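You operate a simulated robot arm through the tools that you are given. There is no shell and no other tool.

You are at the controls of a simulated robot arm. One attempt, no reset.

JOB
Measure the three plates; put the thinnest-coated one in the small grey tray.
Fine: meter on, try it on the bright block first, then press it on each plate; meter back and off. Set down upright: blue meter.

It is judged by the outcome, as a careful person would: the job done as asked, and still so three seconds after it is handed in. It fails if anything else is knocked over, pushed out of place, dropped, spilled or broken.

ROBOT AND FRAMES
A 7-joint arm with a two-finger parallel gripper, fixed in place. Base frame: the origin is on the floor under the middle of its stand, x ahead of it, y to its left, z up. Readings come in mm, degrees, newtons and seconds.
It reaches about 1247 mm from its shoulder. Its first joint turns from -132.0 to 132.0 degrees. Payload 3.91 kg.
Tool frame: the origin (TCP) lies between the finger pads and is the grasp point; the fingertips stand 30 mm ahead of it; z points along the fingers, y is the line along which they close. Largest opening 110 mm; finger width 20, thickness 10; the body of the gripper, 48 by 112 mm, starts 55 mm behind the TCP.
Orientation is that of the tool frame in the base frame, as [roll, pitch, yaw] about the fixed x, y, z axes, in that order (R = Rz(yaw) Ry(pitch) Rx(roll)). With the fingers straight down and closing along the base's y, the tool's x points along the base's -x, its y along +y and its z along -z.

CONTROLS
- The arm moves only by the tool drive_tool. Its argument "increments" is a list that holds one entry, the list of rows, each a list of 7 numbers: the turn, a rotation vector about the tool's x, y, z in units of 180 degrees (1.0 is 180 degrees), then the shift along the tool's x, y, z in units of 300 mm (1.0 is 300 mm), then the gripper command, from -1 (shut) to 1 (fully open), values between in proportion. In form: [[[ax, ay, az, tx, ty, tz, grip], ...]]. A call has 1 to 20 rows; each row is the pose to reach, as a shift and turn from the pose commanded when the call began, along the tool's axes at that moment. A call with a number of a shift or a turn outside -1 to 1 is refused whole. Each row takes 0.2 s and may step no farther than 50 mm and 8.6 degrees from the row before; otherwise, or with a gripper value out of range, the whole call is refused. A pose out of reach is approached as far as the arm can. The call stops where the force on the tool passes 40 N (or 10 N more than at its start, if that is more) or the arm is blocked; 0.2 s more then pass. The fingers move at their own pace (about 108 mm/s each) and stop on an object; they squeeze with about 23 N. The grip force told is the motor's: it shows also when the fingers shut on nothing. Time passes only in rows, and 0.2 s behind the last, so rows that repeat a pose let the fingers close. It gives the time, the measured TCP pose, the force on the tool (base axes), the opening and the grip force at its end, in the units of the frame above (readings bear some noise), with the torque about the TCP (base axes, N m) and any sound that the robot's microphone picked up, and new pictures: "views" is both (left out), scene, wrist or none.
- Cameras (640 x 400 px; columns grow to the right, rows downward): "scene" is fixed at [218.6, -501.1, 1591.6]; the picture's right is [0.94, -0.35, 0.00], its down [-0.16, -0.44, -0.88] and it looks along [0.31, 0.83, -0.47] (base axes); focal length 360 px, centre (320, 200). "wrist" rides on the gripper at [72, 17, -103] in the tool frame; the picture's right is [-0.23, 0.97, 0.00], its down [-0.76, -0.18, -0.62] and it looks along [-0.61, -0.14, 0.78] (tool axes); focal length 222 px, centre (320, 200). There is no depth. A picture from a camera that has moved, and an enlarged one, comes with that camera's place and axes in the base frame and with its lens.
- inspect(camera, box): a new picture of the part [left, top, right, bottom] of that camera's present view, enlarged. The clock stands still meanwhile.
- sign_off(): hands the job in; it is judged then, once.

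Nothing tells you positions but the pictures and the camera data. Unless the task says otherwise, let go and move clear before handing in.

The tools are called after ">>>" as name(argument=value, ...) on one line, values as JSON. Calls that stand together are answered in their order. drive_tool: Moves the arm, as the interface text tells. Its arguments: {"type":"object","properties":{"increments":{"type":"array","items":{"type":"array","items":{"type":"array","items":{"type":"number"}}}},"views":{"type":"string","enum":["both","scene","wrist","none"]}},"required":["increments"]} The other tools are called the same way: inspect (camera, box) takes an enlarged picture of a part of a camera's view; sign_off () hands the job in.

At the start:

```text
t: 0.0
ee_pos: [459.9, 259.3, 1268.8]
ee_rot: [180.0, 0.0, -180.0]
ft_force: [-0.6, -1.0, 1.1]
ft_torque: [-0.01, -0.03, 0.01]
width: 110.2
gripper_force: 0.1
```

scene: 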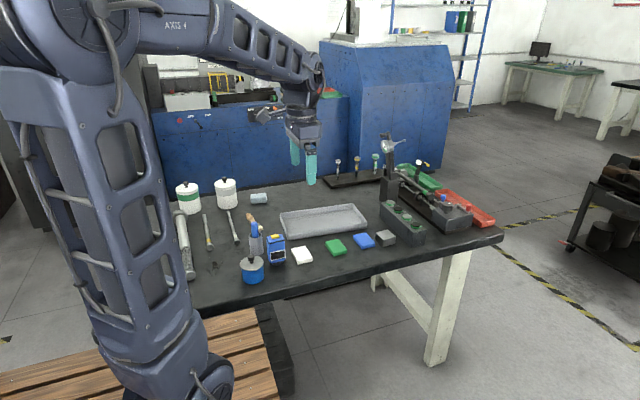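
wrist: 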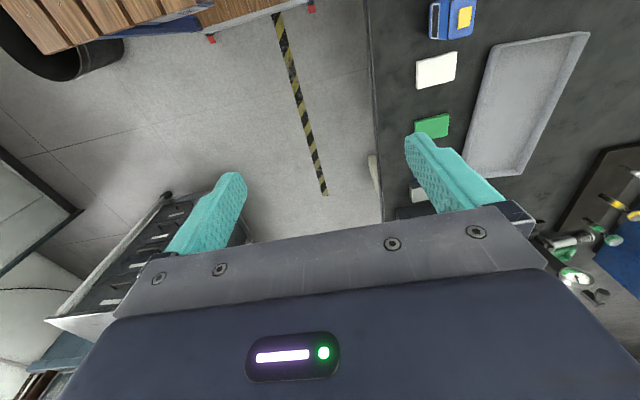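

I see a workbench with a blue meter, white, green and blue plates, a metallic block, and a grey tray. I'll look closer before moving.

>>> inspect(camera="scene", box=[230, 190, 430, 315])

>>> inspect(camera="wrist", box=[360, 0, 640, 220])

>>> inspect(camera="scene", box=[160, 160, 320, 300])

>>> inspect(camera="scene", box=[310, 120, 510, 260])

```text
3.20 times, centred on (330, 252) of scene
camera zoom: at [218.6, -501.1, 1591.6], right [0.94, -0.35, 0.0], down [-0.16, -0.44, -0.88], along [0.31, 0.83, -0.47], focal length 1152 px, centre (288, 32)
```

zoom: 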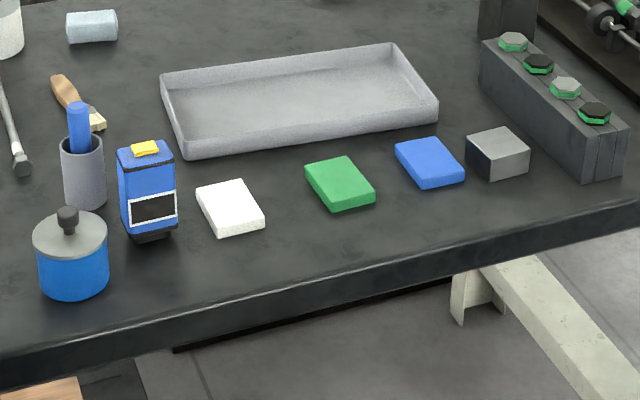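

```text
1.82 times, centred on (500, 110) of wrist
camera zoom: at [386.4, 275.4, 1371.0], right [0.23, 0.97, 0.0], down [0.76, -0.18, 0.62], along [0.61, -0.14, -0.78], focal length 404 px, centre (-7, 364)
```

zoom: 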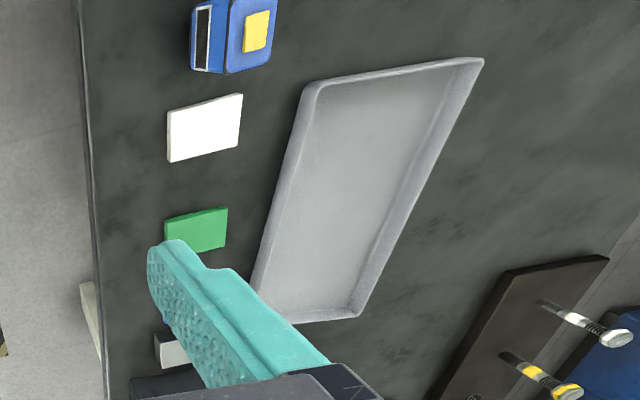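

```text
2.86 times, centred on (240, 230) of scene
camera zoom: at [218.6, -501.1, 1591.6], right [0.94, -0.35, 0.0], down [-0.16, -0.44, -0.88], along [0.31, 0.83, -0.47], focal length 1028 px, centre (549, 114)
```

zoom: 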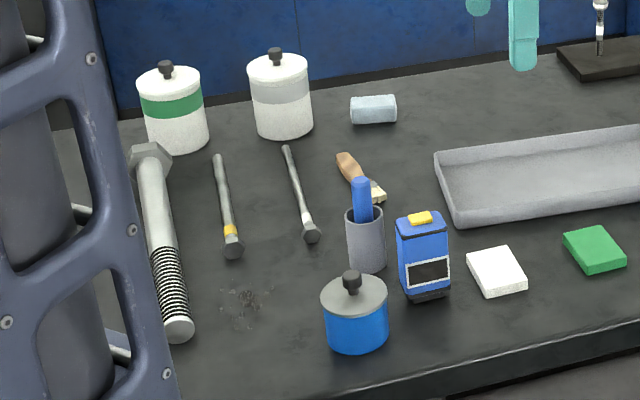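

```text
2.86 times, centred on (410, 190) of scene
camera zoom: at [218.6, -501.1, 1591.6], right [0.94, -0.35, 0.0], down [-0.16, -0.44, -0.88], along [0.31, 0.83, -0.47], focal length 1028 px, centre (63, 229)
```

zoom: 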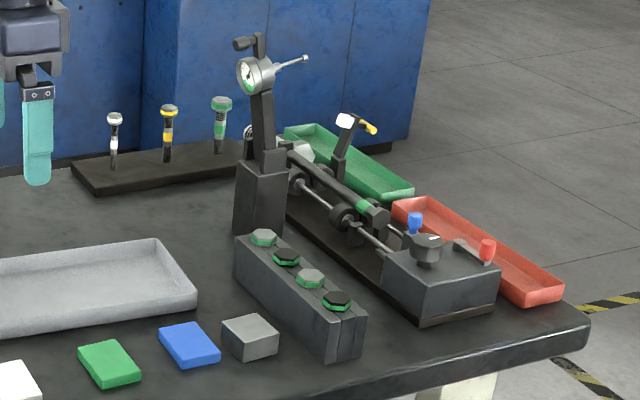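

The white, green and blue plates look to be at about y≈504 and x≈525, 658 and 774. The table top is near z≈800 and the meter stands at about (434, 510) with its display facing -y. I'll turn the gripper so it closes along x and move in for a closer look.

>>> drive_tool(increments=[[[0, 0, -0.0417, -0.0167, 0.0278, 0.0278, 1], [0, 0, -0.0833, -0.0333, 0.0556, 0.0556, 1], [0, 0, -0.125, -0.05, 0.0833, 0.0833, 1], [0, 0, -0.1667, -0.0667, 0.1111, 0.1111, 1], [0, 0, -0.2083, -0.0833, 0.1389, 0.1389, 1], [0, 0, -0.25, -0.1, 0.1667, 0.1667, 1], [0, 0, -0.2917, -0.1167, 0.1944, 0.1944, 1], [0, 0, -0.3333, -0.1333, 0.2222, 0.2222, 1], [0, 0, -0.375, -0.15, 0.25, 0.25, 1], [0, 0, -0.4167, -0.1667, 0.2778, 0.2778, 1], [0, 0, -0.4583, -0.1833, 0.3056, 0.3056, 1], [0, 0, -0.5, -0.2, 0.3333, 0.3333, 1]]], views="both")

```text
t: 2.6
ee_pos: [520.2, 359.4, 1168.8]
ee_rot: [-180.0, 0.0, -90.0]
ft_force: [0.4, 0.2, -0.1]
ft_torque: [0.03, -0.01, -0.06]
width: 109.9
gripper_force: 0.1
camera wrist: at [502.9, 286.4, 1271.7], right [-0.97, 0.23, 0.0], down [0.18, 0.76, 0.62], along [0.14, 0.61, -0.78], focal length 222 px, centre (320, 200)
```

scene: 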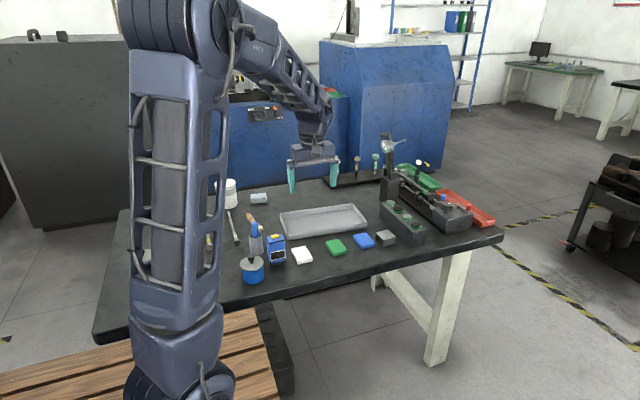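
wrist: 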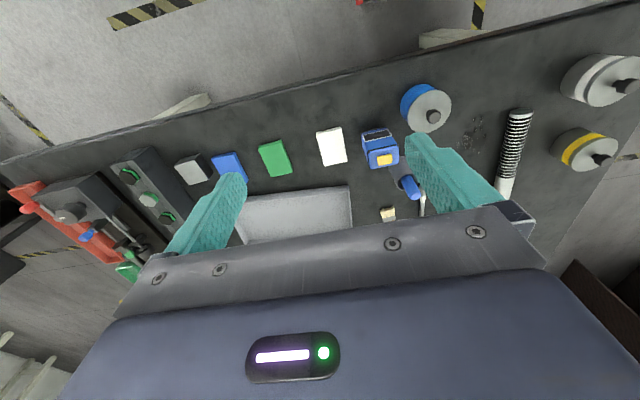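

>>> inspect(camera="wrist", box=[300, 70, 460, 210])

>>> inspect(camera="wrist", box=[160, 110, 360, 250])

>>> inspect(camera="scene", box=[235, 210, 325, 290])

>>> inspect(camera="scene", box=[315, 210, 435, 270])

```text
2.86 times, centred on (380, 140) of wrist
camera zoom: at [502.9, 286.4, 1271.7], right [-0.97, 0.23, 0.0], down [0.18, 0.76, 0.62], along [0.14, 0.61, -0.78], focal length 635 px, centre (149, 371)
```

zoom: 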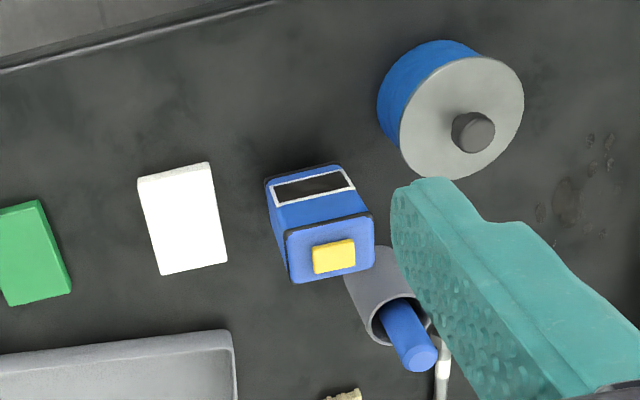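

```text
2.86 times, centred on (260, 180) of wrist
camera zoom: at [502.9, 286.4, 1271.7], right [-0.97, 0.23, 0.0], down [0.18, 0.76, 0.62], along [0.14, 0.61, -0.78], focal length 635 px, centre (491, 257)
```

zoom: 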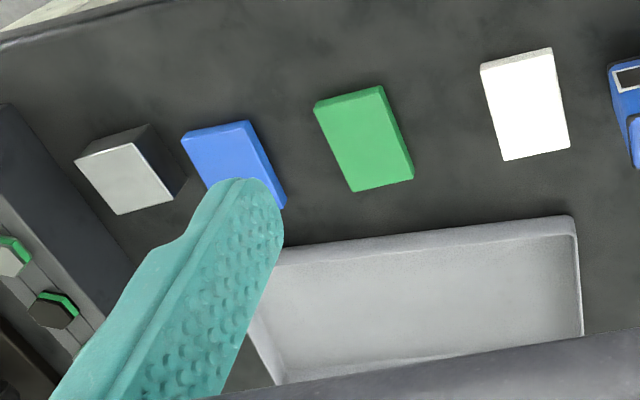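

```text
5.00 times, centred on (280, 250) of scene
camera zoom: at [218.6, -501.1, 1591.6], right [0.94, -0.35, 0.0], down [-0.16, -0.44, -0.88], along [0.31, 0.83, -0.47], focal length 1799 px, centre (520, -50)
```

zoom: 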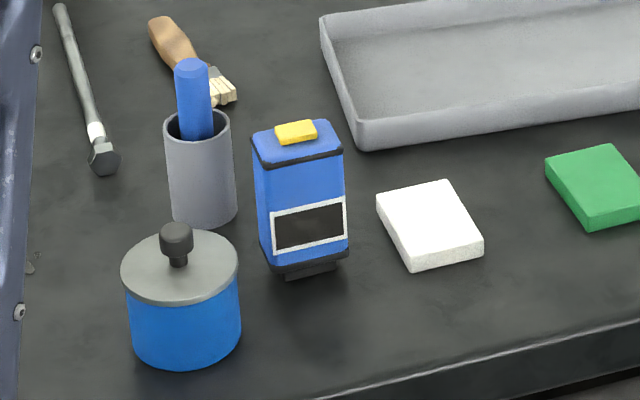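

```text
5.33 times, centred on (375, 240) of scene
camera zoom: at [218.6, -501.1, 1591.6], right [0.94, -0.35, 0.0], down [-0.16, -0.44, -0.88], along [0.31, 0.83, -0.47], focal length 1919 px, centre (27, -13)
```

zoom: 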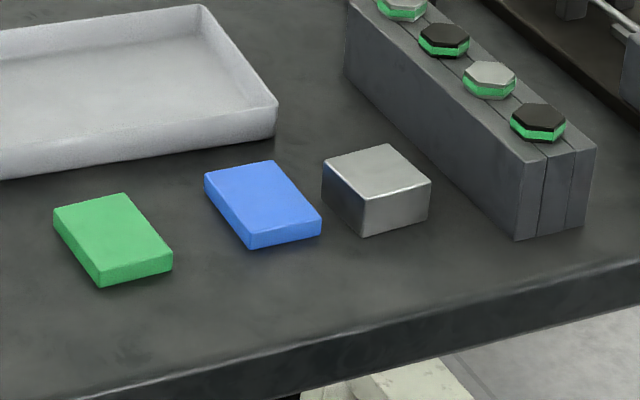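

The meter's yellow power button is at about (432, 500, 918), and the bright block's top at about (849, 482, 837). The plate tops are at z≈817, with plates roughly 55×80. Next I'll close the fingers and go just above the button.

>>> drive_tool(increments=[[[0, 0, 0, -0.0586, 0.0365, 0.0807, -1], [0, 0, 0, -0.1172, 0.0731, 0.1615, -1], [0, 0, 0, -0.1758, 0.1096, 0.2422, -1], [0, 0, 0, -0.2343, 0.1462, 0.323, -1], [0, 0, 0, -0.2929, 0.1827, 0.4037, -1], [0, 0, 0, -0.3515, 0.2192, 0.4845, -1], [0, 0, 0, -0.4101, 0.2558, 0.5652, -1], [0, 0, 0, -0.4687, 0.2923, 0.646, -1], [0, 0, 0, -0.4687, 0.2923, 0.646, -1]]], views="both")

```text
t: 4.6
ee_pos: [430.0, 499.1, 973.6]
ee_rot: [179.9, -0.1, -90.1]
ft_force: [-0.9, -0.2, -1.2]
ft_torque: [-0.02, 0.0, 0.02]
width: 0.0
gripper_force: 23.4
camera wrist: at [413.4, 425.8, 1075.5], right [-0.97, 0.23, 0.0], down [0.18, 0.76, 0.62], along [0.14, 0.61, -0.78], focal length 222 px, centre (320, 200)
```

scene: 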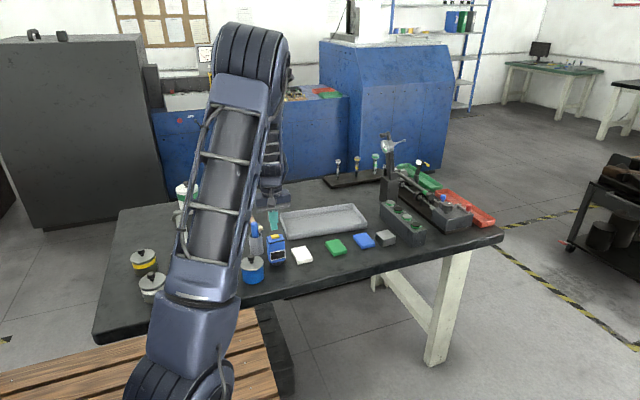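
wrist: 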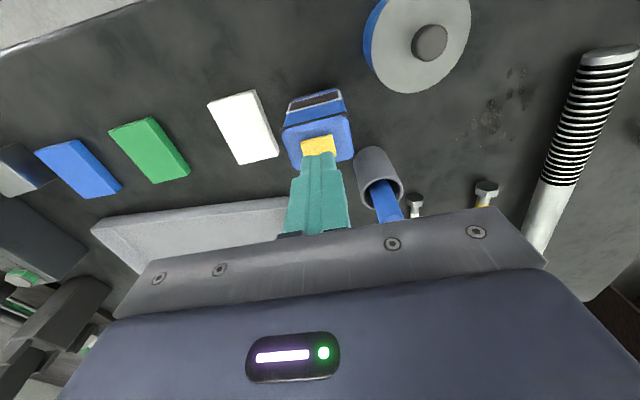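

>>> inspect(camera="scene", box=[245, 200, 305, 270])

>>> inspect(camera="wrist", box=[260, 70, 420, 230])

```text
5.71 times, centred on (275, 235) of scene
camera zoom: at [218.6, -501.1, 1591.6], right [0.94, -0.35, 0.0], down [-0.16, -0.44, -0.88], along [0.31, 0.83, -0.47], focal length 2056 px, centre (577, 0)
```

zoom: 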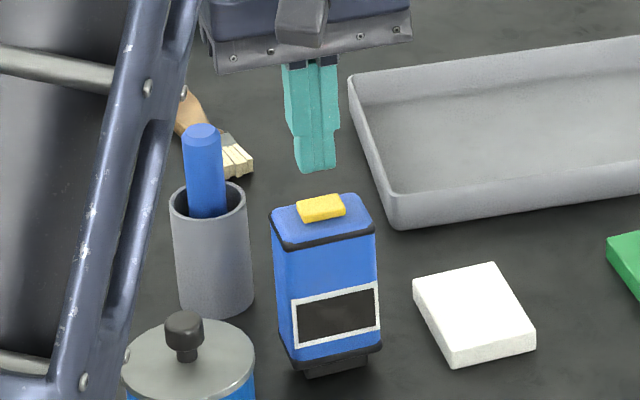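

```text
2.50 times, centred on (340, 150) of wrist
camera zoom: at [413.4, 425.8, 1075.5], right [-0.97, 0.23, 0.0], down [0.18, 0.76, 0.62], along [0.14, 0.61, -0.78], focal length 555 px, centre (270, 325)
```

zoom: 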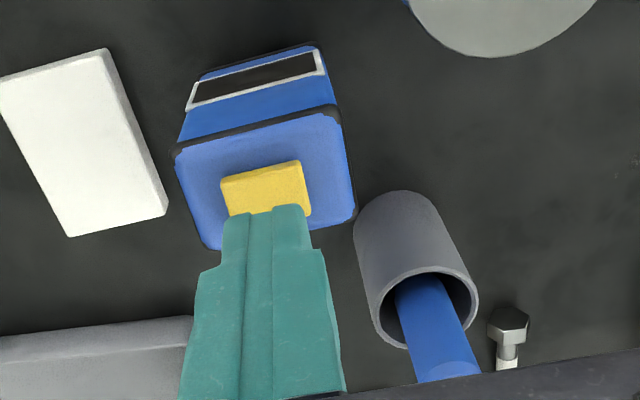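

The closed fingertips sit directly above the yellow button with about 20 mm of clearance. I'll descend slowly and watch the force.

>>> drive_tool(increments=[[[0, 0, 0, 0, 0, 0.02, -1], [0, 0, 0, 0, 0, 0.04, -1], [0, 0, 0, 0, 0, 0.055, -1], [0, 0, 0, 0, 0, 0.0633, -1], [0, 0, 0, 0, 0, 0.07, -1], [0, 0, 0, 0, 0, 0.07, -1]]], views="none")

>>> inspect(camera="scene", box=[245, 200, 305, 270])

```text
t: 6.0
ee_pos: [432.4, 499.4, 954.4]
ee_rot: [-180.0, 0.0, -90.0]
ft_force: [0.1, -0.4, -0.6]
ft_torque: [-0.04, -0.02, 0.02]
width: 0.3
gripper_force: 22.8
```

```text
5.71 times, centred on (275, 235) of scene
camera zoom: at [218.6, -501.1, 1591.6], right [0.94, -0.35, 0.0], down [-0.16, -0.44, -0.88], along [0.31, 0.83, -0.47], focal length 2056 px, centre (577, 0)
```

zoom: 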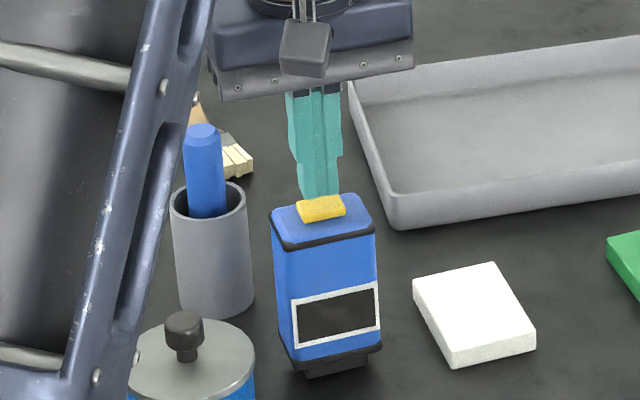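

The fingertips are just above the button but sit slightly behind its centre. I'll shift 5 mm toward -y and keep descending in small steps.

>>> drive_tool(increments=[[[0, 0, 0, 0.0167, 0, 0, -1], [0, 0, 0, 0.0167, 0, 0.0033, -1], [0, 0, 0, 0.0167, 0, 0.0067, -1], [0, 0, 0, 0.0167, 0, 0.01, -1], [0, 0, 0, 0.0167, 0, 0.0133, -1], [0, 0, 0, 0.0167, 0, 0.0133, -1]]], views="none")

>>> inspect(camera="scene", box=[245, 200, 305, 270])

```text
t: 7.4
ee_pos: [431.9, 495.4, 951.5]
ee_rot: [179.9, 0.0, -90.0]
ft_force: [0.3, 0.3, -0.6]
ft_torque: [0.03, 0.0, 0.02]
width: 0.3
gripper_force: 22.8
```

```text
5.71 times, centred on (275, 235) of scene
camera zoom: at [218.6, -501.1, 1591.6], right [0.94, -0.35, 0.0], down [-0.16, -0.44, -0.88], along [0.31, 0.83, -0.47], focal length 2056 px, centre (577, 0)
```

zoom: 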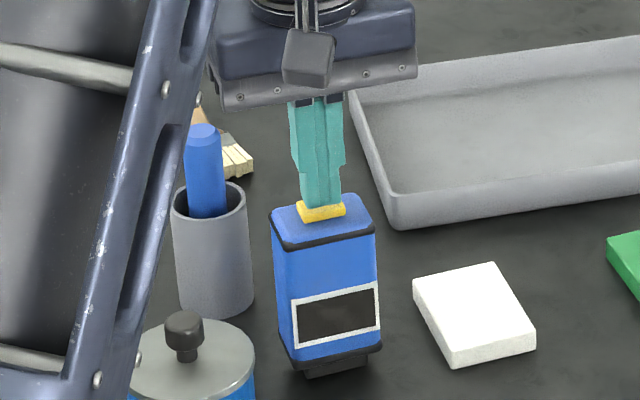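

The fingertips are now centred over the button with no contact yet, so I'll keep going down a millimetre at a time.

>>> drive_tool(increments=[[[0, 0, 0, 0, 0, 0.0033, -1], [0, 0, 0, 0, 0, 0.0067, -1], [0, 0, 0, 0, 0, 0.0067, -1]]], views="none")

```text
t: 8.2
ee_pos: [431.5, 495.9, 948.3]
ee_rot: [180.0, 0.0, -89.9]
ft_force: [-1.2, 0.2, 0.1]
ft_torque: [0.0, 0.01, -0.02]
width: 0.0
gripper_force: 23.5
```

>>> drive_tool(increments=[[[0, 0, 0, 0, 0, 0.0033, -1], [0, 0, 0, 0, 0, 0.0067, -1], [0, 0, 0, 0, 0, 0.0067, -1]]], views="none")

```text
t: 9.0
ee_pos: [433.0, 493.2, 945.4]
ee_rot: [180.0, 0.0, -90.1]
ft_force: [-0.5, 0.3, 0.4]
ft_torque: [-0.04, 0.0, 0.01]
width: 0.0
gripper_force: 22.7
```

>>> drive_tool(increments=[[[0, 0, 0, 0, 0, 0.0033, -1], [0, 0, 0, 0, 0, 0.0067, -1], [0, 0, 0, 0, 0, 0.0067, -1]]], views="none")

>>> inspect(camera="scene", box=[255, 220, 300, 270])

```text
t: 9.8
ee_pos: [431.0, 495.1, 944.9]
ee_rot: [-179.9, -0.1, -90.0]
ft_force: [0.2, -0.6, 0.9]
ft_torque: [0.01, 0.01, -0.01]
width: 0.0
gripper_force: 23.3
```

```text
8.00 times, centred on (278, 245) of scene
camera zoom: at [218.6, -501.1, 1591.6], right [0.94, -0.35, 0.0], down [-0.16, -0.44, -0.88], along [0.31, 0.83, -0.47], focal length 2879 px, centre (660, -160)
```

zoom: 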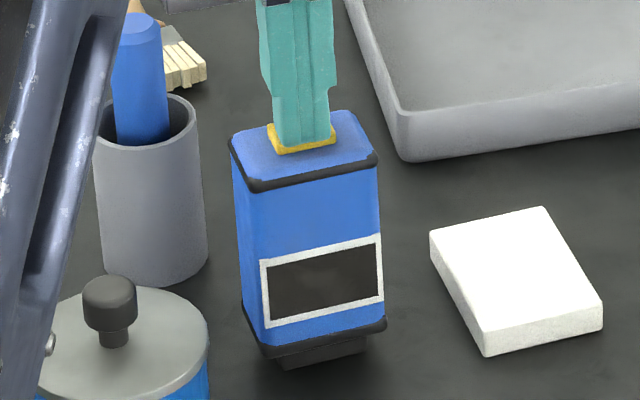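

>>> drive_tool(increments=[[[0, 0, 0, 0, 0, 0.0033, -1], [0, 0, 0, 0, 0, 0.0067, -1], [0, 0, 0, 0, 0, 0.0067, -1]]], views="none")

>>> inspect(camera="scene", box=[255, 220, 300, 270])

```text
t: 10.6
ee_pos: [431.7, 492.9, 942.4]
ee_rot: [-179.9, -0.1, -90.0]
ft_force: [0.9, 0.7, 2.0]
ft_torque: [0.04, -0.03, -0.02]
width: 0.0
gripper_force: 22.8
heard: click
```

```text
8.00 times, centred on (278, 245) of scene
camera zoom: at [218.6, -501.1, 1591.6], right [0.94, -0.35, 0.0], down [-0.16, -0.44, -0.88], along [0.31, 0.83, -0.47], focal length 2879 px, centre (660, -160)
```

zoom: 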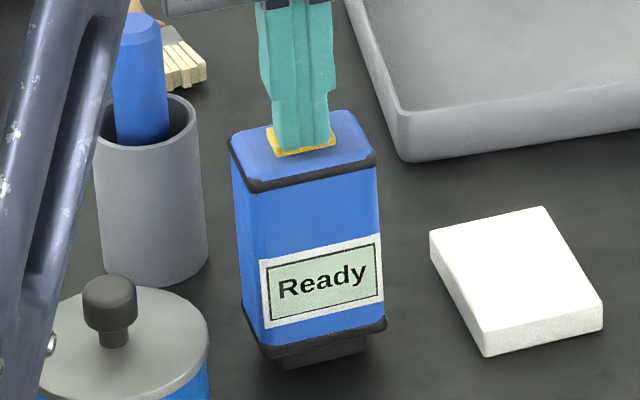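

The button clicked and the display now shows "Ready". I'll rise, open the fingers to about 80 mm and check alignment over the meter.

>>> drive_tool(increments=[[[0, 0, 0, 0, 0, -0.02, -1], [0, 0, 0, 0, 0, -0.1, -1], [0, 0, 0, -0.01, 0, -0.1933, -1], [0, 0, 0, -0.01, 0, -0.1933, 0.4545], [0, 0, 0, -0.01, 0, -0.1933, 0.4545], [0, 0, 0, -0.01, 0, -0.1933, 0.4545], [0, 0, 0, -0.01, 0, -0.1933, 0.4545]]], views="wrist")

>>> inspect(camera="scene", box=[245, 190, 310, 270])

>>> inspect(camera="wrist", box=[220, 70, 440, 230])

```text
t: 12.2
ee_pos: [432.0, 495.1, 1000.9]
ee_rot: [-179.9, 0.0, -90.0]
ft_force: [-0.2, 0.6, 0.2]
ft_torque: [0.02, -0.01, -0.02]
width: 80.0
gripper_force: 0.1
camera wrist: at [414.3, 423.3, 1102.9], right [-0.97, 0.23, 0.0], down [0.18, 0.76, 0.62], along [0.14, 0.61, -0.78], focal length 222 px, centre (320, 200)
```

wrist: 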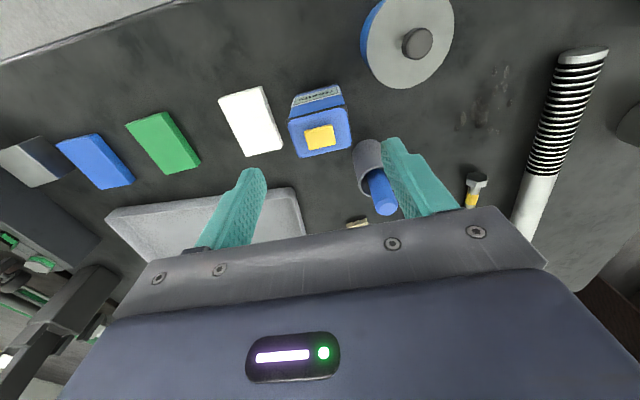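

```text
5.00 times, centred on (278, 230) of scene
camera zoom: at [218.6, -501.1, 1591.6], right [0.94, -0.35, 0.0], down [-0.16, -0.44, -0.88], along [0.31, 0.83, -0.47], focal length 1799 px, centre (532, 50)
```

zoom: 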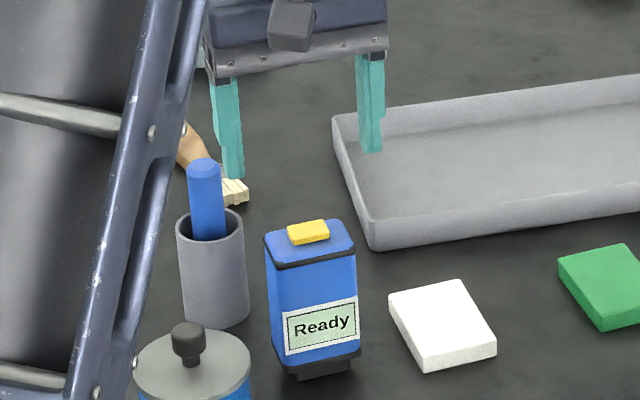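

```text
2.50 times, centred on (330, 150) of wrist
camera zoom: at [414.3, 423.3, 1102.9], right [-0.97, 0.23, 0.0], down [0.18, 0.76, 0.62], along [0.14, 0.61, -0.78], focal length 555 px, centre (295, 325)
```

zoom: 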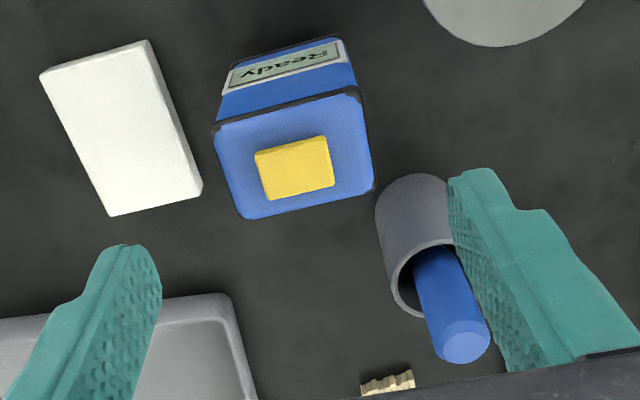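

The fingers straddle the meter and line up with it. I'll descend around it to grasp its upper sides, checking before closing.

>>> drive_tool(increments=[[[0, 0, 0, 0, 0, 0.08, 0.4545], [0, 0, 0, 0, 0, 0.16, 0.4545], [0, 0, 0, 0, 0, 0.24, 0.4545], [0, 0, 0, 0, 0, 0.32, 0.4545], [0, 0, 0, 0, 0, 0.37, 0.4545], [0, 0, 0, 0, 0, 0.4, 0.4545]]], views="wrist")

>>> inspect(camera="scene", box=[245, 190, 310, 270])

```text
t: 13.6
ee_pos: [431.7, 496.3, 880.9]
ee_rot: [179.9, 0.0, -90.1]
ft_force: [-0.1, -0.8, -0.8]
ft_torque: [0.0, 0.02, 0.01]
width: 80.0
gripper_force: 0.1
camera wrist: at [414.7, 425.0, 983.2], right [-0.97, 0.23, 0.0], down [0.18, 0.76, 0.62], along [0.14, 0.61, -0.78], focal length 222 px, centre (320, 200)
```

wrist: 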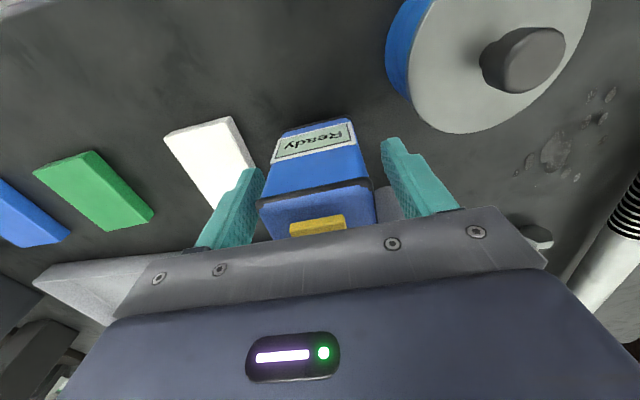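

```text
5.00 times, centred on (278, 230) of scene
camera zoom: at [218.6, -501.1, 1591.6], right [0.94, -0.35, 0.0], down [-0.16, -0.44, -0.88], along [0.31, 0.83, -0.47], focal length 1799 px, centre (532, 50)
```

zoom: 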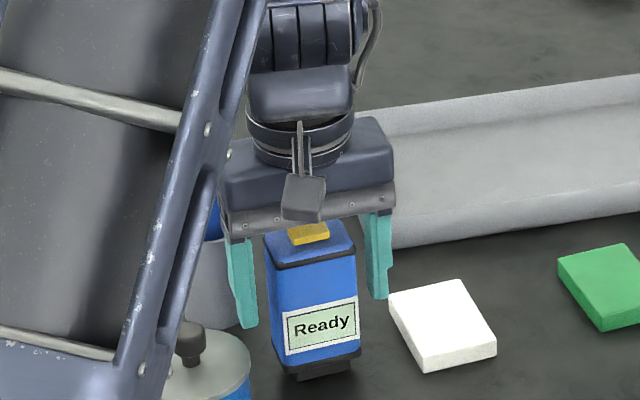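

Both fingers are roughly equally spaced either side of the meter. Closing now.

>>> drive_tool(increments=[[[0, 0, 0, 0, 0, 0, 0.1], [0, 0, 0, 0, 0, 0, -0.2], [0, 0, 0, 0, 0, 0, -1], [0, 0, 0, 0, 0, 0, -1], [0, 0, 0, 0, 0, 0, -1]]], views="none")

>>> inspect(camera="scene", box=[245, 190, 310, 270])

>>> inspect(camera="wrist", box=[220, 70, 440, 250])

```text
t: 14.8
ee_pos: [432.3, 498.8, 881.8]
ee_rot: [-179.9, 0.0, -90.1]
ft_force: [-0.6, 0.4, -0.1]
ft_torque: [0.05, 0.0, -0.01]
width: 55.8
gripper_force: 22.6
```

```text
5.00 times, centred on (278, 230) of scene
camera zoom: at [218.6, -501.1, 1591.6], right [0.94, -0.35, 0.0], down [-0.16, -0.44, -0.88], along [0.31, 0.83, -0.47], focal length 1799 px, centre (532, 50)
```

zoom: 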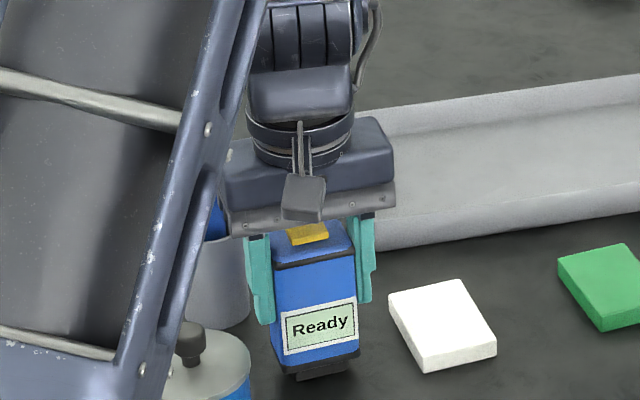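

```text
2.22 times, centred on (330, 160) of wrist
camera zoom: at [414.8, 424.9, 983.3], right [-0.97, 0.23, 0.0], down [0.18, 0.76, 0.62], along [0.14, 0.61, -0.78], focal length 494 px, centre (298, 289)
```

zoom: 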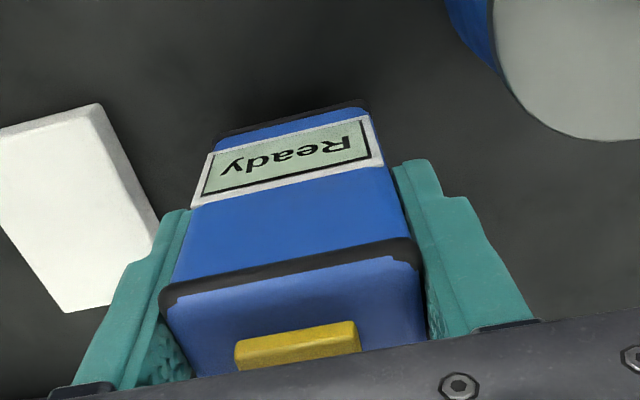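

The meter is held at 55.8 mm width and I can read the display from both cameras. I'll lift it straight up and carry it toward the bright block.

>>> drive_tool(increments=[[[0, 0, 0, 0, 0, -0.03, -1], [0, 0, 0, 0, 0, -0.1, -1], [0, 0, 0, 0, 0, -0.2, -1], [0, 0, 0, 0, 0, -0.3, -1], [0, 0, 0, 0, 0, -0.4, -1], [0, 0, 0, 0, -0.08, -0.4, -1], [0, 0, 0, 0, -0.18, -0.4, -1], [0, 0, 0, 0, -0.28, -0.4, -1], [0, 0, 0, 0, -0.38, -0.4, -1], [0, 0, 0, 0, -0.48, -0.4, -1], [0, 0, 0, 0, -0.58, -0.4, -1], [0, 0, 0, 0, -0.68, -0.4, -1], [0, 0, 0, 0, -0.78, -0.4, -1], [0, 0, 0, 0, -0.8, -0.4, -1], [0, 0, 0, 0, -0.8, -0.4, -1]]], views="both")

```text
t: 18.0
ee_pos: [672.3, 496.5, 1001.2]
ee_rot: [179.9, 0.0, -89.9]
ft_force: [-0.3, 0.3, -1.7]
ft_torque: [-0.02, 0.01, 0.01]
width: 55.8
gripper_force: 23.2
camera wrist: at [654.1, 424.6, 1102.1], right [-0.97, 0.23, 0.0], down [0.18, 0.76, 0.62], along [0.14, 0.61, -0.78], focal length 222 px, centre (320, 200)
```

scene: 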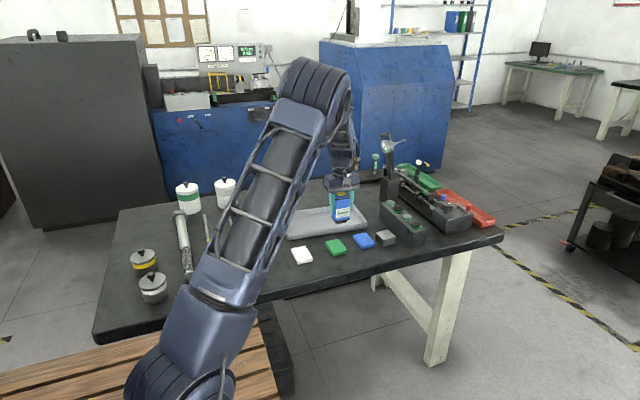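
wrist: 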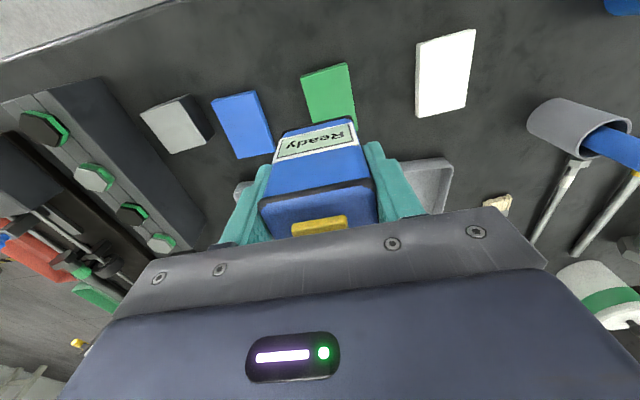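

>>> inspect(camera="wrist", box=[110, 60, 310, 185])

>>> inspect(camera="scene", box=[300, 170, 420, 260])

```text
3.20 times, centred on (210, 122) of wrist
camera zoom: at [654.1, 424.6, 1102.1], right [-0.97, 0.23, 0.0], down [0.18, 0.76, 0.62], along [0.14, 0.61, -0.78], focal length 711 px, centre (672, 448)
```

zoom: 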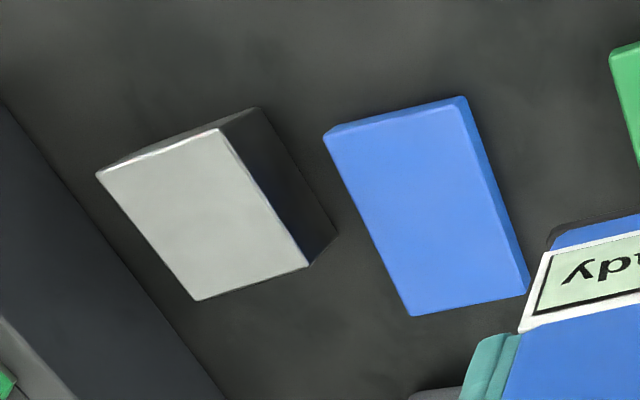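

```text
4.44 times, centred on (360, 215) of scene
camera zoom: at [218.6, -501.1, 1591.6], right [0.94, -0.35, 0.0], down [-0.16, -0.44, -0.88], along [0.31, 0.83, -0.47], focal length 1599 px, centre (142, 133)
```

zoom: 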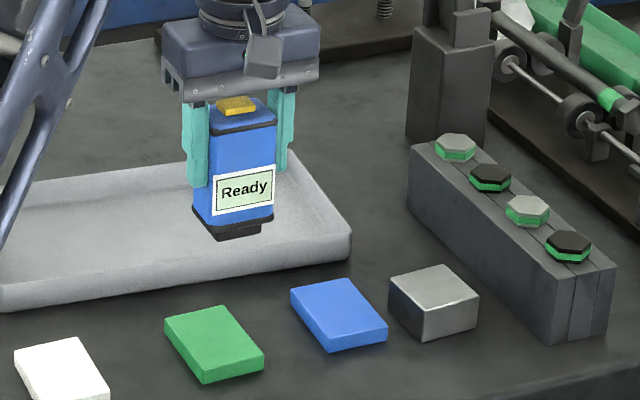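

The block's top is centred at about (850, 484, 835). I'll carry the meter above it and come down to a small hover.

>>> drive_tool(increments=[[[0, 0, 0, 0.01, -0.1, 0, -1], [0, 0, 0, 0.02, -0.2, 0, -1], [0, 0, 0, 0.03, -0.3, 0, -1], [0, 0, 0, 0.04, -0.4, 0, -1], [0, 0, 0, 0.0463, -0.5, 0, -1], [0, 0, 0, 0.0463, -0.5927, 0, -1], [0, 0, 0, 0.0463, -0.5927, 0.0667, -1], [0, 0, 0, 0.0463, -0.5927, 0.1333, -1], [0, 0, 0, 0.0463, -0.5927, 0.2, -1], [0, 0, 0, 0.0463, -0.5927, 0.2333, -1], [0, 0, 0, 0.0463, -0.5927, 0.2333, -1]]], views="both")

>>> inspect(camera="scene", box=[340, 180, 430, 260])

```text
t: 20.4
ee_pos: [849.9, 483.3, 928.8]
ee_rot: [180.0, 0.0, -90.0]
ft_force: [-1.0, 0.3, -1.9]
ft_torque: [0.01, -0.01, -0.01]
width: 55.9
gripper_force: 23.3
camera wrist: at [832.1, 410.8, 1031.4], right [-0.97, 0.23, 0.0], down [0.18, 0.76, 0.62], along [0.14, 0.61, -0.78], focal length 222 px, centre (320, 200)
```

scene: 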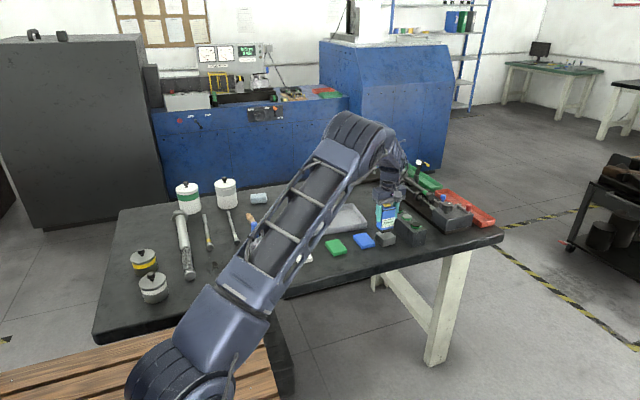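
wrist: 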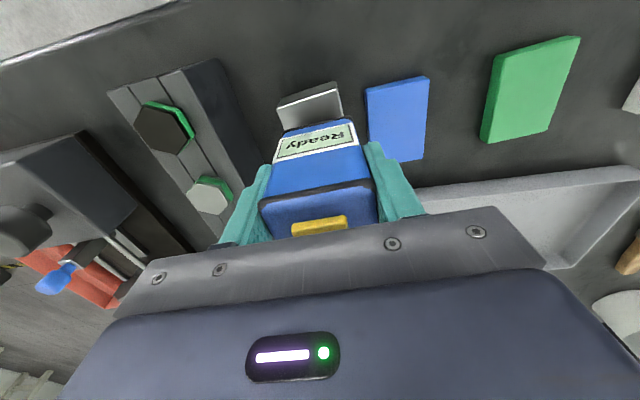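

```text
5.00 times, centred on (385, 220) of scene
camera zoom: at [218.6, -501.1, 1591.6], right [0.94, -0.35, 0.0], down [-0.16, -0.44, -0.88], along [0.31, 0.83, -0.47], focal length 1799 px, centre (-5, 100)
```

zoom: 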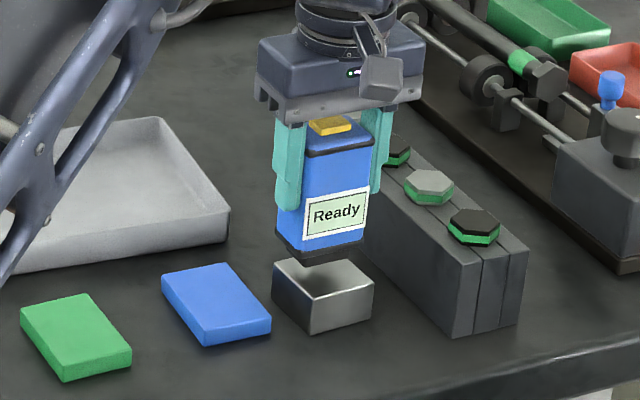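

The meter is centred over the bright block. I'll lower it slowly until it makes contact.

>>> drive_tool(increments=[[[0, 0, 0, 0, 0, 0.02, -1], [0, 0, 0, 0, 0, 0.04, -1], [0, 0, 0, 0, 0, 0.0467, -1], [0, 0, 0, 0, 0, 0.0533, -1], [0, 0, 0, 0, 0, 0.06, -1], [0, 0, 0, 0, 0, 0.06, -1]]], views="none")

>>> inspect(camera="scene", box=[340, 180, 430, 260])

```text
t: 21.8
ee_pos: [850.5, 482.9, 912.9]
ee_rot: [-179.9, 0.1, -90.1]
ft_force: [-1.0, 1.4, 22.6]
ft_torque: [0.16, 0.18, -0.02]
width: 55.9
gripper_force: 23.3
```

```text
5.00 times, centred on (385, 220) of scene
camera zoom: at [218.6, -501.1, 1591.6], right [0.94, -0.35, 0.0], down [-0.16, -0.44, -0.88], along [0.31, 0.83, -0.47], focal length 1799 px, centre (-5, 100)
```

zoom: 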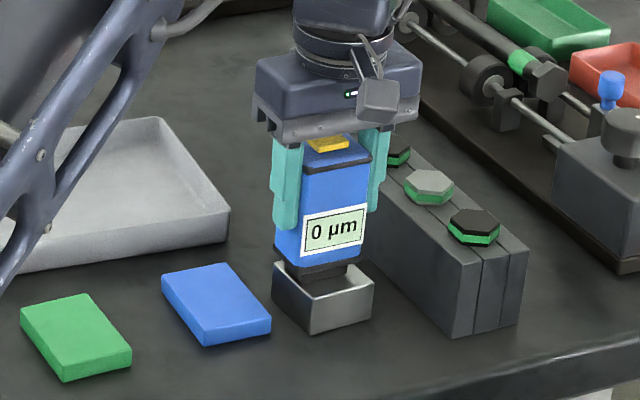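

The bright block reads 0 µm, as it should with no coating. I'll lift off and move over to the blue plate at about (774.5, 506).

>>> drive_tool(increments=[[[0, 0, 0, 0, 0, -0.02, -1], [0, 0, 0, 0, 0, -0.08, -1], [0, 0, 0, 0, 0, -0.1333, -1], [0, 0, 0, -0.025, 0.085, -0.1333, -1], [0, 0, 0, -0.05, 0.17, -0.1333, -1], [0, 0, 0, -0.0733, 0.2517, -0.1333, -1], [0, 0, 0, -0.0733, 0.2517, -0.06, -1], [0, 0, 0, -0.0733, 0.2517, 0.0, -1], [0, 0, 0, -0.0733, 0.2517, 0.0133, -1], [0, 0, 0, -0.0733, 0.2517, 0.0133, -1]]], views="both")

>>> inspect(camera="scene", box=[325, 180, 415, 260])

```text
t: 24.0
ee_pos: [773.9, 505.7, 907.7]
ee_rot: [-180.0, 0.1, -90.0]
ft_force: [0.2, -0.2, -1.6]
ft_torque: [0.02, 0.03, 0.03]
width: 55.8
gripper_force: 22.8
camera wrist: at [756.5, 432.4, 1010.6], right [-0.97, 0.23, 0.0], down [0.18, 0.76, 0.62], along [0.14, 0.61, -0.78], focal length 222 px, centre (320, 200)
```

scene: 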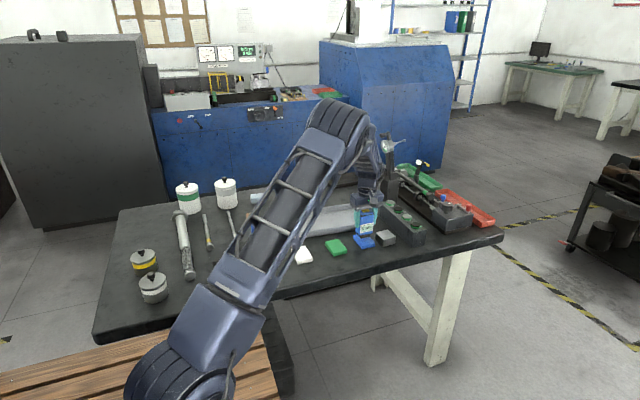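
wrist: 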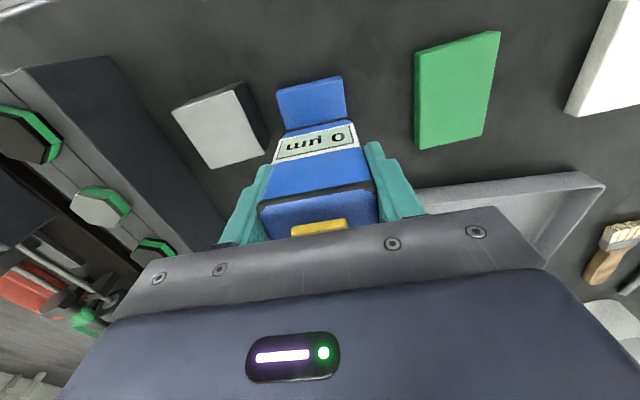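

```text
5.00 times, centred on (370, 220) of scene
camera zoom: at [218.6, -501.1, 1591.6], right [0.94, -0.35, 0.0], down [-0.16, -0.44, -0.88], along [0.31, 0.83, -0.47], focal length 1799 px, centre (70, 100)
```

zoom: 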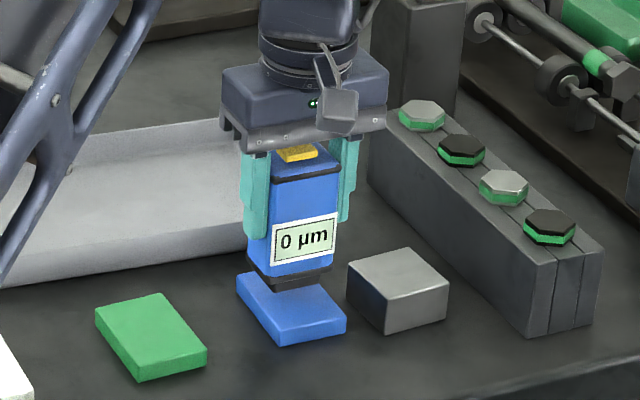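

The display holds the last reading. Lowering slowly onto the blue plate.

>>> drive_tool(increments=[[[0, 0, 0, 0, 0, 0.0133, -1], [0, 0, 0, 0, 0, 0.0267, -1], [0, 0, 0, 0, 0, 0.0333, -1], [0, 0, 0, 0, 0, 0.04, -1], [0, 0, 0, 0, 0, 0.04, -1]]], views="none")

>>> inspect(camera="scene", box=[325, 180, 415, 260])

```text
t: 25.2
ee_pos: [774.8, 505.2, 895.3]
ee_rot: [-180.0, 0.0, -90.0]
ft_force: [-0.1, -0.6, -2.2]
ft_torque: [0.01, 0.0, -0.03]
width: 55.7
gripper_force: 23.7
```

```text
5.00 times, centred on (370, 220) of scene
camera zoom: at [218.6, -501.1, 1591.6], right [0.94, -0.35, 0.0], down [-0.16, -0.44, -0.88], along [0.31, 0.83, -0.47], focal length 1799 px, centre (70, 100)
```

zoom: 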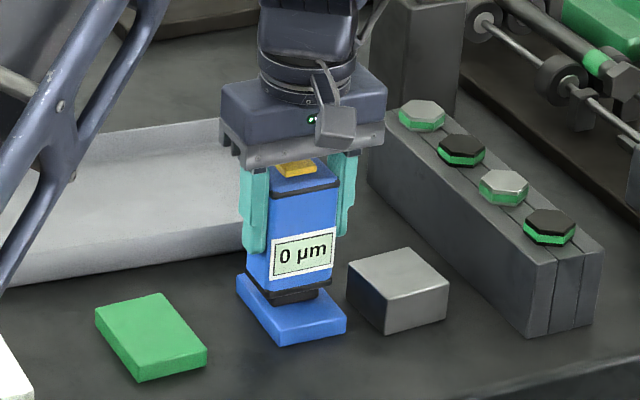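

>>> drive_tool(increments=[[[0, 0, 0, 0, 0, 0.0033, -1], [0, 0, 0, 0, 0, 0.0067, -1], [0, 0, 0, 0, 0, 0.0067, -1]]], views="none")

>>> inspect(camera="scene", box=[325, 180, 415, 260])

```text
t: 26.0
ee_pos: [772.9, 506.9, 895.2]
ee_rot: [-180.0, 0.0, -89.9]
ft_force: [-0.4, -2.7, 10.0]
ft_torque: [-0.18, 0.09, -0.01]
width: 55.9
gripper_force: 23.1
```

```text
5.00 times, centred on (370, 220) of scene
camera zoom: at [218.6, -501.1, 1591.6], right [0.94, -0.35, 0.0], down [-0.16, -0.44, -0.88], along [0.31, 0.83, -0.47], focal length 1799 px, centre (70, 100)
```

zoom: 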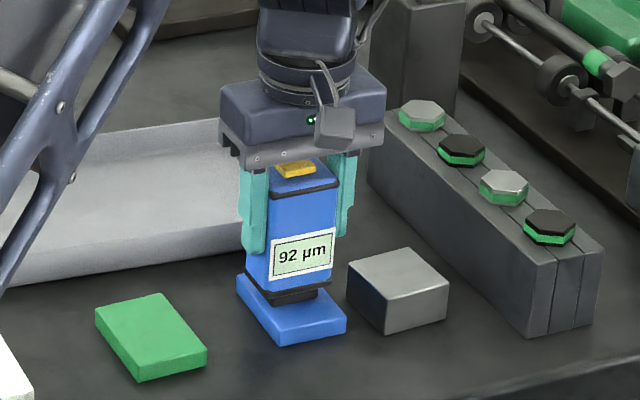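

>>> inspect(camera="scene", box=[350, 220, 380, 240])

>>> inspect(camera="wrist", box=[230, 60, 410, 220])

```text
16.00 times, centred on (365, 230) of scene
camera zoom: at [218.6, -501.1, 1591.6], right [0.94, -0.35, 0.0], down [-0.16, -0.44, -0.88], along [0.31, 0.83, -0.47], focal length 5757 px, centre (-400, -280)
```

zoom: 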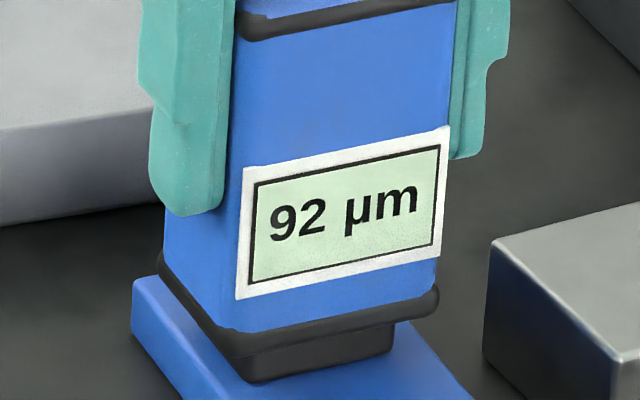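

```text
2.50 times, centred on (320, 140) of wrist
camera zoom: at [756.5, 433.4, 996.9], right [-0.97, 0.23, 0.0], down [0.18, 0.76, 0.62], along [0.14, 0.61, -0.78], focal length 555 px, centre (320, 350)
```

zoom: 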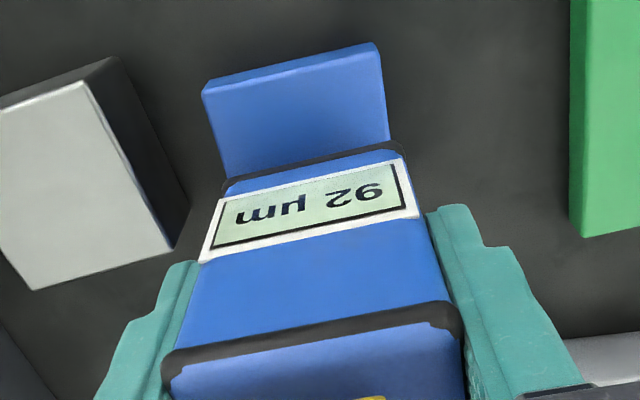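

Blue reads 92 µm. I'll press about 1 mm more to confirm the reading is steady.

>>> drive_tool(increments=[[[0, 0, 0, 0, 0, 0.0033, -1], [0, 0, 0, 0, 0, 0.0033, -1]]], views="none")

>>> inspect(camera="scene", box=[350, 220, 380, 240])

```text
t: 26.6
ee_pos: [775.0, 505.7, 894.5]
ee_rot: [-180.0, 0.1, -90.0]
ft_force: [-2.5, 1.4, 22.1]
ft_torque: [0.17, 0.25, -0.01]
width: 56.0
gripper_force: 23.3
```

```text
16.00 times, centred on (365, 230) of scene
camera zoom: at [218.6, -501.1, 1591.6], right [0.94, -0.35, 0.0], down [-0.16, -0.44, -0.88], along [0.31, 0.83, -0.47], focal length 5757 px, centre (-400, -280)
```

zoom: 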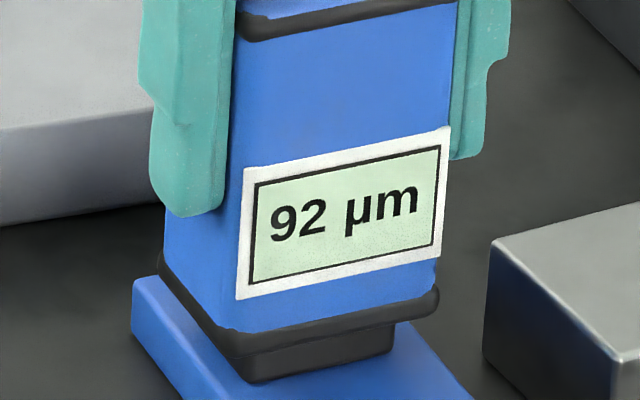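

Blue is steady at 92 µm. Lifting off and moving over to the green plate.

>>> drive_tool(increments=[[[0, 0, 0, 0, 0, -0.02, -1], [0, 0, 0, 0, 0, -0.08, -1], [0, 0, 0, 0, 0, -0.1333, -1], [0, 0, 0, 0.0067, 0.1, -0.1333, -1], [0, 0, 0, 0.0067, 0.2, -0.1333, -1], [0, 0, 0, 0.0067, 0.3, -0.1333, -1], [0, 0, 0, 0.0067, 0.3917, -0.1333, -1], [0, 0, 0, 0.0067, 0.3917, -0.08, -1], [0, 0, 0, 0.0067, 0.3917, -0.03, -1], [0, 0, 0, 0.0067, 0.3917, -0.02, -1], [0, 0, 0, 0.0067, 0.3917, -0.02, -1]]], views="wrist")

>>> inspect(camera="scene", box=[290, 185, 400, 265])

```text
t: 29.0
ee_pos: [657.9, 503.7, 899.6]
ee_rot: [180.0, 0.1, -89.9]
ft_force: [-1.1, 0.0, -0.6]
ft_torque: [-0.01, 0.02, 0.03]
width: 55.6
gripper_force: 22.9
camera wrist: at [639.6, 430.8, 1001.7], right [-0.97, 0.23, 0.0], down [0.18, 0.76, 0.62], along [0.14, 0.61, -0.78], focal length 222 px, centre (320, 200)
```

wrist: 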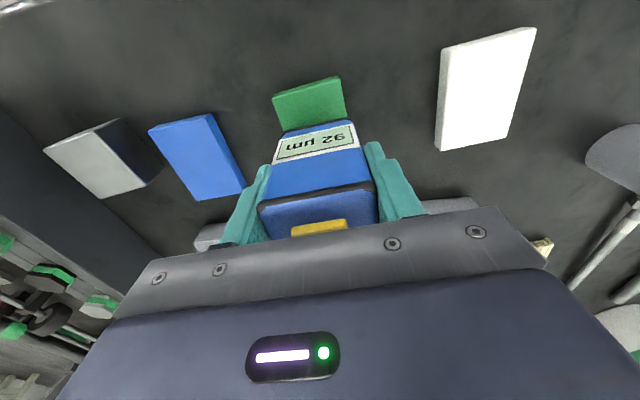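

```text
5.00 times, centred on (345, 225) of scene
camera zoom: at [218.6, -501.1, 1591.6], right [0.94, -0.35, 0.0], down [-0.16, -0.44, -0.88], along [0.31, 0.83, -0.47], focal length 1799 px, centre (195, 75)
```

zoom: 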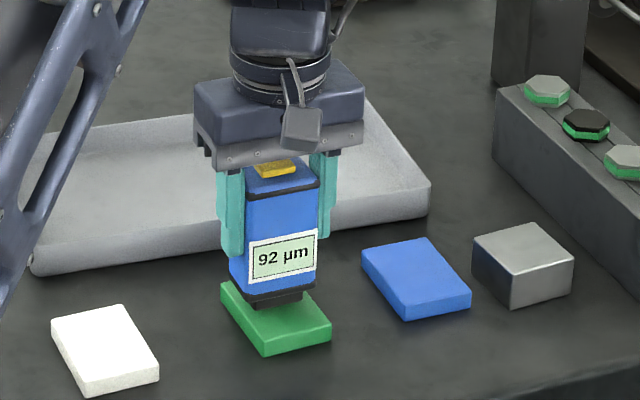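

>>> drive_tool(increments=[[[0, 0, 0, 0, 0, 0.0067, -1], [0, 0, 0, 0, 0, 0.0133, -1], [0, 0, 0, 0, 0, 0.0167, -1], [0, 0, 0, 0, 0, 0.0167, -1]]], views="none")

>>> inspect(camera="scene", box=[290, 185, 400, 265])

```text
t: 30.0
ee_pos: [656.3, 503.9, 894.1]
ee_rot: [180.0, 0.1, -90.0]
ft_force: [-0.2, 0.2, 0.5]
ft_torque: [-0.02, 0.06, 0.0]
width: 56.0
gripper_force: 23.1
```

```text
5.00 times, centred on (345, 225) of scene
camera zoom: at [218.6, -501.1, 1591.6], right [0.94, -0.35, 0.0], down [-0.16, -0.44, -0.88], along [0.31, 0.83, -0.47], focal length 1799 px, centre (195, 75)
```

zoom: 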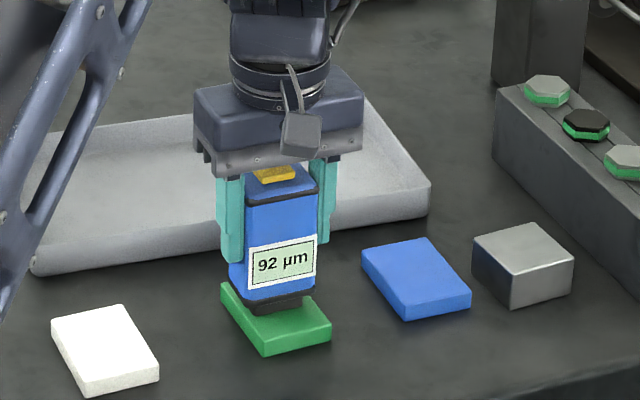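

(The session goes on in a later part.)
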